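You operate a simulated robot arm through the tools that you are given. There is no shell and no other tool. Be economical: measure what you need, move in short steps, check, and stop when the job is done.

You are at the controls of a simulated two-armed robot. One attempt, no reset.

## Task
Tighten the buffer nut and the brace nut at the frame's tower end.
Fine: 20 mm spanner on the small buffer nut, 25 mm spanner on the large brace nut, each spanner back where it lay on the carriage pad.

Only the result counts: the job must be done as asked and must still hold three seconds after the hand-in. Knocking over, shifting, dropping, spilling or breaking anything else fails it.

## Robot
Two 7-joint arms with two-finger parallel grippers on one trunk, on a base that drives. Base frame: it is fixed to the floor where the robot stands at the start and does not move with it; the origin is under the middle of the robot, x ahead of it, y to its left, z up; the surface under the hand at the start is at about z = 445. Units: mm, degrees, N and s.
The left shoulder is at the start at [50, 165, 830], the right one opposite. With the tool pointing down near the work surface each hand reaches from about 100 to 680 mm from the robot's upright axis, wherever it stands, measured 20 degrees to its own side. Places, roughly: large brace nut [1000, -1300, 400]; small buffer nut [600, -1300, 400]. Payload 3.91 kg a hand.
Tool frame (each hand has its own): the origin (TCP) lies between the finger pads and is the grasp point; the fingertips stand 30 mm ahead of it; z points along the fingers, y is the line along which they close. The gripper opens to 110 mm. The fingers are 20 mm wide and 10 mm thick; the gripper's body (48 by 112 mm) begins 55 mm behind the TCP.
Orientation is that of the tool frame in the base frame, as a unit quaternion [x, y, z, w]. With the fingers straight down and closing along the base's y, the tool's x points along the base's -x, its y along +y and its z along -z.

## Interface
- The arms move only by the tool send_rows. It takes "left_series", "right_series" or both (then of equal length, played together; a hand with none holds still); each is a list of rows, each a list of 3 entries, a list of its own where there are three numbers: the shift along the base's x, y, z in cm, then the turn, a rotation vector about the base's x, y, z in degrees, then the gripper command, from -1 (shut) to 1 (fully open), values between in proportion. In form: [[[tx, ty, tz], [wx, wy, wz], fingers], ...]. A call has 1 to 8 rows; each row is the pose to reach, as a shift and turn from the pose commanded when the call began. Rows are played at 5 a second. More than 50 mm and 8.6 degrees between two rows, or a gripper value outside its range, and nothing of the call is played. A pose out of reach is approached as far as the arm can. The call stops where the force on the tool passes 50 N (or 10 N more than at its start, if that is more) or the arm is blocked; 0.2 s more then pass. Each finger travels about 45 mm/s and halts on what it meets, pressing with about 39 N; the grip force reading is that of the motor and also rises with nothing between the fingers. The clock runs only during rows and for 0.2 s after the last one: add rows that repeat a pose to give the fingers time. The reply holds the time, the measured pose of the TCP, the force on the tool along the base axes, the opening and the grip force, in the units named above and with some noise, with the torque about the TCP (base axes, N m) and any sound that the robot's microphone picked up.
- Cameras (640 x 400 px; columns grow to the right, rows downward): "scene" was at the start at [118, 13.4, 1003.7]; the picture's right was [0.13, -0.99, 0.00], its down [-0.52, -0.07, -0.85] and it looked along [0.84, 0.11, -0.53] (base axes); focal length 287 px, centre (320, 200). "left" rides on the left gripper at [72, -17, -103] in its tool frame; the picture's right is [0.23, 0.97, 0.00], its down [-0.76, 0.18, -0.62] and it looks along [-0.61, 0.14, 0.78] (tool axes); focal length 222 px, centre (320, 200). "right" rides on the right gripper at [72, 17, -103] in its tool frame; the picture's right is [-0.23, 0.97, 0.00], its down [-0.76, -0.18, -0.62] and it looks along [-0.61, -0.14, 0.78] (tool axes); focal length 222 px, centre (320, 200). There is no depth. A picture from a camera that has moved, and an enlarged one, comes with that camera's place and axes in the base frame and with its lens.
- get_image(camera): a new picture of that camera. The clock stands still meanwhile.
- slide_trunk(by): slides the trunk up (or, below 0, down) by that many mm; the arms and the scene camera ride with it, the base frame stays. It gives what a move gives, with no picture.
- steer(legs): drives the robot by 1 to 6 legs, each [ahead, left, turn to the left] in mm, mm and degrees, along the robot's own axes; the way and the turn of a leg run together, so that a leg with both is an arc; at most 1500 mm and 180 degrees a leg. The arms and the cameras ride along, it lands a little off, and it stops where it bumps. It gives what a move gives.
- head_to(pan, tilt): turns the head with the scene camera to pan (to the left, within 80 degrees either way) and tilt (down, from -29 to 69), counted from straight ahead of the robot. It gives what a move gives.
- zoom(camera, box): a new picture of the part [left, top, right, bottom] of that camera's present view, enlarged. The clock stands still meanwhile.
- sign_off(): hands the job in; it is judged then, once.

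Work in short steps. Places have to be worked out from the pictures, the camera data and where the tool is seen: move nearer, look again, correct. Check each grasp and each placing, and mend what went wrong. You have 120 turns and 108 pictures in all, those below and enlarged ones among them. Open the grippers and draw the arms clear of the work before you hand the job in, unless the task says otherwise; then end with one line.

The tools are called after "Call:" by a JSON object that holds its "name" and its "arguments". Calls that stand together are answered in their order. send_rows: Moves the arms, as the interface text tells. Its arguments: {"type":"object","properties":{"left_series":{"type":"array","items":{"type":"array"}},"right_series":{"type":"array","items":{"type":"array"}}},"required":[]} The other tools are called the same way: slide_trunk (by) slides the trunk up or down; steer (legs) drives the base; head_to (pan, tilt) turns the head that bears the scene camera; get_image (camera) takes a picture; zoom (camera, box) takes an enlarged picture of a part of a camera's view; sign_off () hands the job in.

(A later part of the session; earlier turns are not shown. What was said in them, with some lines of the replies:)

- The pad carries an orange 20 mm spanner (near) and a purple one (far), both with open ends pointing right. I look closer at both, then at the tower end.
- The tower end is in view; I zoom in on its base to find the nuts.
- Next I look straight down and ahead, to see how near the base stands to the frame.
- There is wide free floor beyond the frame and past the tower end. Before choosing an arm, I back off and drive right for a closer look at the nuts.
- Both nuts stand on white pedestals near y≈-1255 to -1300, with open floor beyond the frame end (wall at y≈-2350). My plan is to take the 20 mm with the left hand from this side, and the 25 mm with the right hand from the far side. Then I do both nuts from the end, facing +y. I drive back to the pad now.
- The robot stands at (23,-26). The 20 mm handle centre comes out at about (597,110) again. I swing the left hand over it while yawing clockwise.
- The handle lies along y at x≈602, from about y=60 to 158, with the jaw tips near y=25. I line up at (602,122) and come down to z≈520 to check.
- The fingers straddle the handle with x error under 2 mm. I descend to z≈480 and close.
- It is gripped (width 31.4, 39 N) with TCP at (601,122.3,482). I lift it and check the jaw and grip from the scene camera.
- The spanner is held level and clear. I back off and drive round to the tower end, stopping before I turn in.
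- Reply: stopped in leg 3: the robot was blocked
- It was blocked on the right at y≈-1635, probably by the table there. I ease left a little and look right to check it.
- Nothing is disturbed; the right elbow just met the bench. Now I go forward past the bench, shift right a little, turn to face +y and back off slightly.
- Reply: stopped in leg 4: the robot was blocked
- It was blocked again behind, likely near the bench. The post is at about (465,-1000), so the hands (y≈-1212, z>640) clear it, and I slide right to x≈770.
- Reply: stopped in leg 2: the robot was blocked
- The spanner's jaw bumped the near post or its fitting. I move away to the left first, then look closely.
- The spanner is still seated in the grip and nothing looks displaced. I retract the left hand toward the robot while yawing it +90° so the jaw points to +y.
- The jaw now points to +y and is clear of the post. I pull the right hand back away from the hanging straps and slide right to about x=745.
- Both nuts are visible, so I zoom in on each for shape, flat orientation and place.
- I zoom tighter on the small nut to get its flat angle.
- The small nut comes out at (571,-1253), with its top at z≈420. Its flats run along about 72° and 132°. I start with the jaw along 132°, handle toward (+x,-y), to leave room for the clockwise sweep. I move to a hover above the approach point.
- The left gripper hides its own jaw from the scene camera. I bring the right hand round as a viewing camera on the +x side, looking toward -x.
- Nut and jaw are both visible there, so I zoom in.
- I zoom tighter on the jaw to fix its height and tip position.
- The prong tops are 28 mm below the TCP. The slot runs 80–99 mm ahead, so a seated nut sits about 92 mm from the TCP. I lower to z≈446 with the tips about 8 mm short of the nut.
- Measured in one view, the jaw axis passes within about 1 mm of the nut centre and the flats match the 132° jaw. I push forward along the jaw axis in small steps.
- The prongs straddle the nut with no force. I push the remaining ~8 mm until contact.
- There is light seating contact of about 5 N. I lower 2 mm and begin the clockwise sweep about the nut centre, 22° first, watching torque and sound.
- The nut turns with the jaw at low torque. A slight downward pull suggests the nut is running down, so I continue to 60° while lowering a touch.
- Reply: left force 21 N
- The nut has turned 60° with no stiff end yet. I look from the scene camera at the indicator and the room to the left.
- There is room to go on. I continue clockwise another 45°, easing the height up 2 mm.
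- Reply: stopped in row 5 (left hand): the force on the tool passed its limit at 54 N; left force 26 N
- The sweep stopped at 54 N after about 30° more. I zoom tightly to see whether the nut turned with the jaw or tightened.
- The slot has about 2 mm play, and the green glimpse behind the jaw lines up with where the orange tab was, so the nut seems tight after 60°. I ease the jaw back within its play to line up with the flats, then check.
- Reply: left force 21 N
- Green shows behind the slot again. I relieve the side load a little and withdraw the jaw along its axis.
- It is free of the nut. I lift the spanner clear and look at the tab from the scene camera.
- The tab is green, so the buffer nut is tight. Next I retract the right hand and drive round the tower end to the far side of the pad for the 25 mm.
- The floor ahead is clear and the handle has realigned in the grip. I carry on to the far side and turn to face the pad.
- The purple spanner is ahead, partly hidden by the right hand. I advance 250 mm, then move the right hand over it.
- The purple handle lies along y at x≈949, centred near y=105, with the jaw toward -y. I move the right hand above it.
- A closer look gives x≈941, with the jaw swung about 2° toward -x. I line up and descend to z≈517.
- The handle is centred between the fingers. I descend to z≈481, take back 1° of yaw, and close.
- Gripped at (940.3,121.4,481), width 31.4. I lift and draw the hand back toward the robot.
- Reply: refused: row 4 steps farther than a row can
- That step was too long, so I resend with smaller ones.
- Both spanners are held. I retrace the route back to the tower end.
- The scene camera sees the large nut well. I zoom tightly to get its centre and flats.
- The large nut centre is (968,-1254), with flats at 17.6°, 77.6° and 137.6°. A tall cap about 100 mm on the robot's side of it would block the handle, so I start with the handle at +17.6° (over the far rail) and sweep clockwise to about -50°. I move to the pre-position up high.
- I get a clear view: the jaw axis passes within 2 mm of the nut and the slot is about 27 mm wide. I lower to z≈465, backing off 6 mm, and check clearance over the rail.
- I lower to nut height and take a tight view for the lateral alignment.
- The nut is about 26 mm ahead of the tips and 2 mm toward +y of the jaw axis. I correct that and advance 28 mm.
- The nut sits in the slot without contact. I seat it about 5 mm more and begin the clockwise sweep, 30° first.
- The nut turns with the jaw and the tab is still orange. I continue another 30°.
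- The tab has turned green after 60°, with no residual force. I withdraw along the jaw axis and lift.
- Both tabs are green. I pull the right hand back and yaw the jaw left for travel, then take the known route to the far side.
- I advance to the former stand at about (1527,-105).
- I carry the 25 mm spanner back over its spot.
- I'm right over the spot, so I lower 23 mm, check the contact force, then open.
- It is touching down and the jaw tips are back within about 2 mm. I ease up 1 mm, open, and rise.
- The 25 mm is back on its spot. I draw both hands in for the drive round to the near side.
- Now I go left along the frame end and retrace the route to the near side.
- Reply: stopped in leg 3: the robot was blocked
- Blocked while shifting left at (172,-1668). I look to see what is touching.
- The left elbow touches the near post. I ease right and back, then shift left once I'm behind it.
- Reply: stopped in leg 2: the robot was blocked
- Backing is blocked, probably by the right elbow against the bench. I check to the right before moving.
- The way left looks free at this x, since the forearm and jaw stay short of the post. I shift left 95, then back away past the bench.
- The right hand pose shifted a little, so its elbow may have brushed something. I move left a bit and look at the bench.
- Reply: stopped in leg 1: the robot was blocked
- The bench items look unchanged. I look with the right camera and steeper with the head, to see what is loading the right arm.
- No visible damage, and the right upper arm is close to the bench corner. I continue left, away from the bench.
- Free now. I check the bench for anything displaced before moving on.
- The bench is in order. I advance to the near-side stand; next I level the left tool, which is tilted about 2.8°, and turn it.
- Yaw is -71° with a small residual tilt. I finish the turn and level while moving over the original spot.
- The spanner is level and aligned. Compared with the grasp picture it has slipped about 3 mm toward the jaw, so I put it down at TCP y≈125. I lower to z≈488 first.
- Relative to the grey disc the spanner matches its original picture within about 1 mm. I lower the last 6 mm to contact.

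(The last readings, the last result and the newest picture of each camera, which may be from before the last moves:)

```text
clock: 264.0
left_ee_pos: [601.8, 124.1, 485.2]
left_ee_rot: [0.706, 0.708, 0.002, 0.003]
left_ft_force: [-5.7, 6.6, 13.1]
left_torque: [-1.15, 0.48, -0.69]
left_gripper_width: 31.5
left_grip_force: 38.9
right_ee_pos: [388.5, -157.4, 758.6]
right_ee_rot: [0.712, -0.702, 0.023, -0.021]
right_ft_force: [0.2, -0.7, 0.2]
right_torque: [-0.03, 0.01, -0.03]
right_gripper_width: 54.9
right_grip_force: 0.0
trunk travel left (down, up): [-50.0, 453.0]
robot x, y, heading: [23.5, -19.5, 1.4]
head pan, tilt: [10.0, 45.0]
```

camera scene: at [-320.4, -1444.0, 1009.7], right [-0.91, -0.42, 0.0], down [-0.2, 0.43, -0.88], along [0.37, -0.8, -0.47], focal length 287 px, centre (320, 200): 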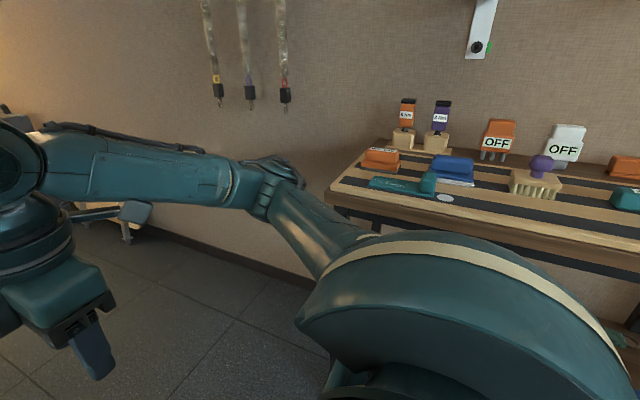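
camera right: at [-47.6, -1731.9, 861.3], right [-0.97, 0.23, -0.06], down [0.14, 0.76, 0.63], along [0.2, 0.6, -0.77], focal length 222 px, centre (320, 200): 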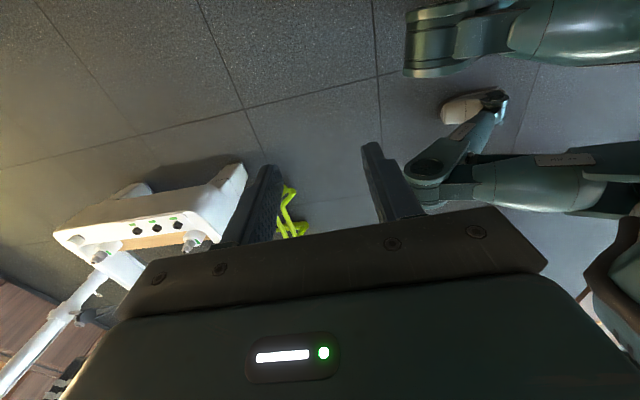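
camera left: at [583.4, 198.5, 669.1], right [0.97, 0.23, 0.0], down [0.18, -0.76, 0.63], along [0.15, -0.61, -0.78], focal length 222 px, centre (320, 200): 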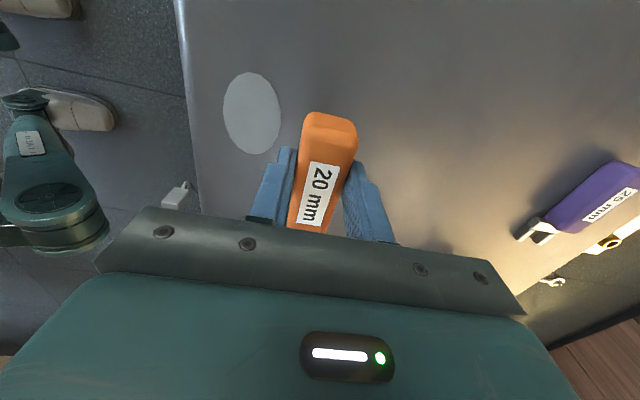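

It is in contact jaw-first with a slight tilt. I ease up 1 mm, open, rise and look.

Call:
{"name": "send_rows", "arguments": {"left_series": [[[0, 0, 0.1], [0, 0, 0], -1], [[0, 0, 0.1], [0, 0, 0], -0.1], [[0, 0, 0.1], [0, 0, 0], 0.1], [[0, 0, 0.1], [0, 0, 0], 0.1], [[0, 0, 3], [0, 0, 0], 0.1], [[0, 0, 7], [0, 0, 0], 0.1], [[0, 0, 11], [0, 0, 0], 0.1], [[0, 0, 15], [0, 0, 0], 0.1]]}}

Call:
{"name": "zoom", "arguments": {"camera": "scene", "box": [240, 150, 400, 270]}}

Call:
{"name": "get_image", "arguments": {"camera": "left"}}

```text
clock: 265.8
left_ee_pos: [604.5, 122.3, 631.7]
left_ee_rot: [0.706, 0.708, 0.001, 0.002]
left_ft_force: [-0.2, -0.1, 0.0]
left_torque: [0.0, 0.0, 0.0]
left_gripper_width: 60.6
left_grip_force: 0.0
right_ee_pos: [389.0, -157.3, 759.2]
right_ee_rot: [0.711, -0.702, 0.023, -0.022]
right_ft_force: [0.7, 0.4, 0.2]
right_torque: [-0.02, 0.0, -0.04]
right_gripper_width: 55.1
right_grip_force: 0.0
trunk travel left (down, up): [-50.0, 453.0]
robot x, y, heading: [20.2, -17.5, 1.1]
head pan, tilt: [10.0, 45.0]
```

```text
3.33 times, centred on (320, 210) of scene
camera zoom: at [130.7, -0.7, 984.0], right [0.2, -0.98, 0.0], down [-0.69, -0.14, -0.71], along [0.69, 0.14, -0.71], focal length 958 px, centre (320, 167)
```

zoom: 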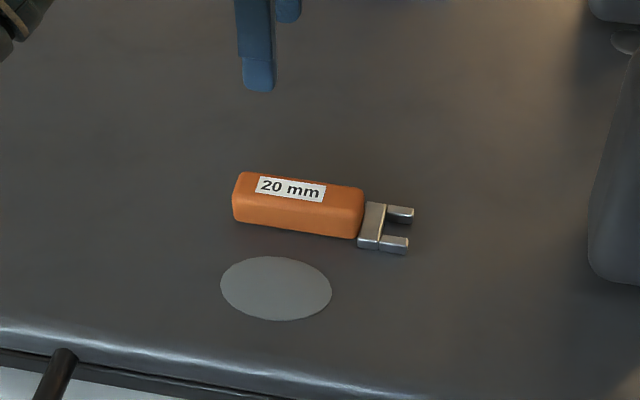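

```text
25 pictures are left
camera left: at [587.8, 196.1, 735.5], right [0.97, 0.23, 0.0], down [0.18, -0.76, 0.63], along [0.15, -0.61, -0.78], focal length 222 px, centre (320, 200)
```

left: 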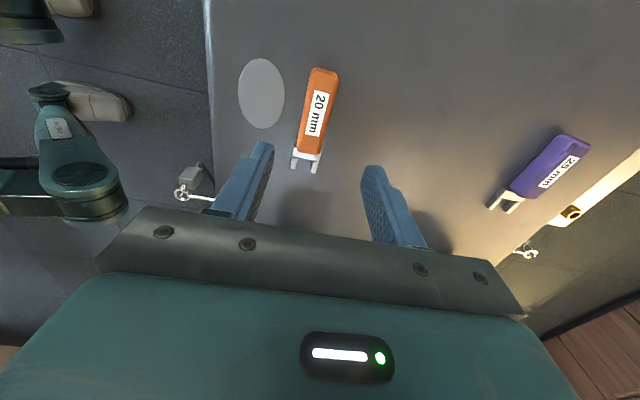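

The 20 mm is back where it lay. I raise and retract the left hand, open both grippers, back away, and do a last overview.

Call:
{"name": "send_rows", "arguments": {"left_series": [[[0, 0, 4], [0, 0, 0], 0.4], [[-3, 1, 8], [0, 0, 0], 0.7], [[-7, 2, 10], [0, 0, 0], 1], [[-11, 3, 10], [0, 0, 0], 1], [[-15, 4, 10], [0, 0, 0], 1]], "right_series": [[[0, 0, 0], [0, 0, 0], 0.4], [[0, 0, 0], [0, 0, 0], 0.7], [[0, 0, 0], [0, 0, 0], 1], [[0, 0, 0], [0, 0, 0], 1], [[0, 0, 0], [0, 0, 0], 1]]}}

Call:
{"name": "steer", "arguments": {"legs": [[-150, 0, 0]]}}

Call:
{"name": "head_to", "arguments": {"pan": -10, "tilt": 32}}

Call:
{"name": "get_image", "arguments": {"camera": "scene"}}

Call:
{"name": "head_to", "arguments": {"pan": -55, "tilt": 25}}

Call:
{"name": "get_image", "arguments": {"camera": "scene"}}

```text
refused: row 2 steps farther than a row can; nothing moved
```

```text
clock: 267.1
left_ee_pos: [455.4, 120.4, 631.3]
left_ee_rot: [0.707, 0.708, 0.002, 0.003]
left_ft_force: [-0.4, 0.1, 0.0]
left_torque: [0.0, -0.01, 0.04]
left_gripper_width: 60.3
left_grip_force: 0.1
right_ee_pos: [239.0, -161.1, 759.8]
right_ee_rot: [0.711, -0.702, 0.023, -0.021]
right_ft_force: [-0.4, 0.5, 0.1]
right_torque: [0.03, 0.01, 0.03]
right_gripper_width: 55.2
right_grip_force: 0.0
trunk travel left (down, up): [-50.0, 453.0]
robot x, y, heading: [-124.6, -19.4, 1.3]
head pan, tilt: [10.0, 45.0]
```

```text
clock: 268.0
left_ee_pos: [453.6, 117.5, 629.8]
left_ee_rot: [0.706, 0.708, 0.001, 0.002]
left_ft_force: [-0.1, 0.2, 0.0]
left_torque: [0.04, -0.02, 0.04]
left_gripper_width: 60.5
left_grip_force: 0.1
right_ee_pos: [239.2, -161.5, 758.3]
right_ee_rot: [0.711, -0.703, 0.023, -0.022]
right_ft_force: [-0.3, -0.5, -0.7]
right_torque: [-0.02, -0.01, 0.02]
right_gripper_width: 55.1
right_grip_force: 0.1
trunk travel left (down, up): [-50.0, 453.0]
robot x, y, heading: [-130.4, -21.0, 1.1]
head pan, tilt: [-10.0, 32.0]
```

```text
24 pictures are left
camera scene: at [-10.1, -33.4, 1003.5], right [-0.15, -0.99, 0.0], down [-0.52, 0.08, -0.85], along [0.84, -0.13, -0.53], focal length 287 px, centre (320, 200)
```

scene: 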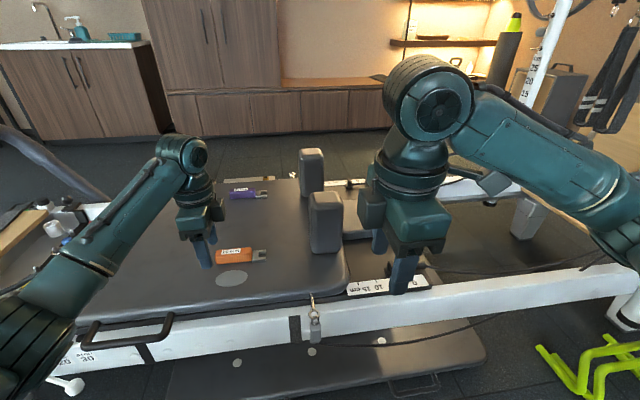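

```text
clock: 269.1
left_ee_pos: [455.2, 119.5, 630.8]
left_ee_rot: [0.706, 0.708, 0.001, 0.002]
left_ft_force: [0.6, 0.1, 0.1]
left_torque: [-0.03, -0.01, -0.01]
left_gripper_width: 60.9
left_grip_force: 0.1
right_ee_pos: [238.8, -160.8, 758.3]
right_ee_rot: [0.711, -0.702, 0.023, -0.021]
right_ft_force: [-0.6, -0.1, -0.4]
right_torque: [-0.03, 0.0, 0.02]
right_gripper_width: 54.7
right_grip_force: 0.0
trunk travel left (down, up): [-50.0, 453.0]
robot x, y, heading: [-127.9, -23.8, 1.1]
head pan, tilt: [-55.0, 25.0]
```

```text
23 pictures are left
camera scene: at [-44.1, -94.1, 1014.6], right [-0.81, -0.59, 0.0], down [-0.25, 0.34, -0.91], along [0.54, -0.73, -0.42], focal length 287 px, centre (320, 200)
```

scene: 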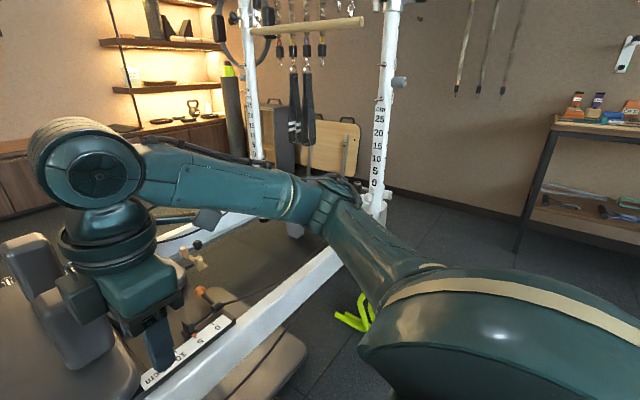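

Everything is in place. I raise and open both hands in smaller steps before handing in.

Call:
{"name": "send_rows", "arguments": {"left_series": [[[0, 0, 4], [0, 0, 0], 0.4], [[-2, 0, 8], [0, 0, 0], 0.7], [[-5, 0, 11], [0, 0, 0], 1], [[-8, 0, 13], [0, 0, 0], 1], [[-8, 0, 13], [0, 0, 0], 1]], "right_series": [[[0, 0, 0], [0, 0, 0], 0.4], [[0, 0, 0], [0, 0, 0], 0.7], [[0, 0, 0], [0, 0, 0], 1], [[0, 0, 0], [0, 0, 0], 1], [[0, 0, 0], [0, 0, 0], 1]]}}

Call:
{"name": "sign_off", "arguments": {}}

```text
clock: 270.3
left_ee_pos: [375.5, 117.4, 763.3]
left_ee_rot: [0.706, 0.708, 0.001, 0.002]
left_ft_force: [-0.8, 0.1, -0.2]
left_torque: [0.01, 0.02, 0.01]
left_gripper_width: 109.8
left_grip_force: 0.0
right_ee_pos: [239.5, -161.5, 758.1]
right_ee_rot: [0.711, -0.702, 0.023, -0.022]
right_ft_force: [-0.2, 0.1, -0.1]
right_torque: [-0.03, 0.01, 0.01]
right_gripper_width: 109.9
right_grip_force: 0.1
trunk travel left (down, up): [-50.0, 453.0]
robot x, y, heading: [-126.1, -21.9, 1.2]
head pan, tilt: [-55.0, 25.0]
```

```text
The job is handed in.
```

Both nuts are tight (each tab went from orange to green), and both spanners are back on the carriage pad within about 2 mm of where they lay; the robot bumped the near post and the bench while driving, but I saw nothing displaced.
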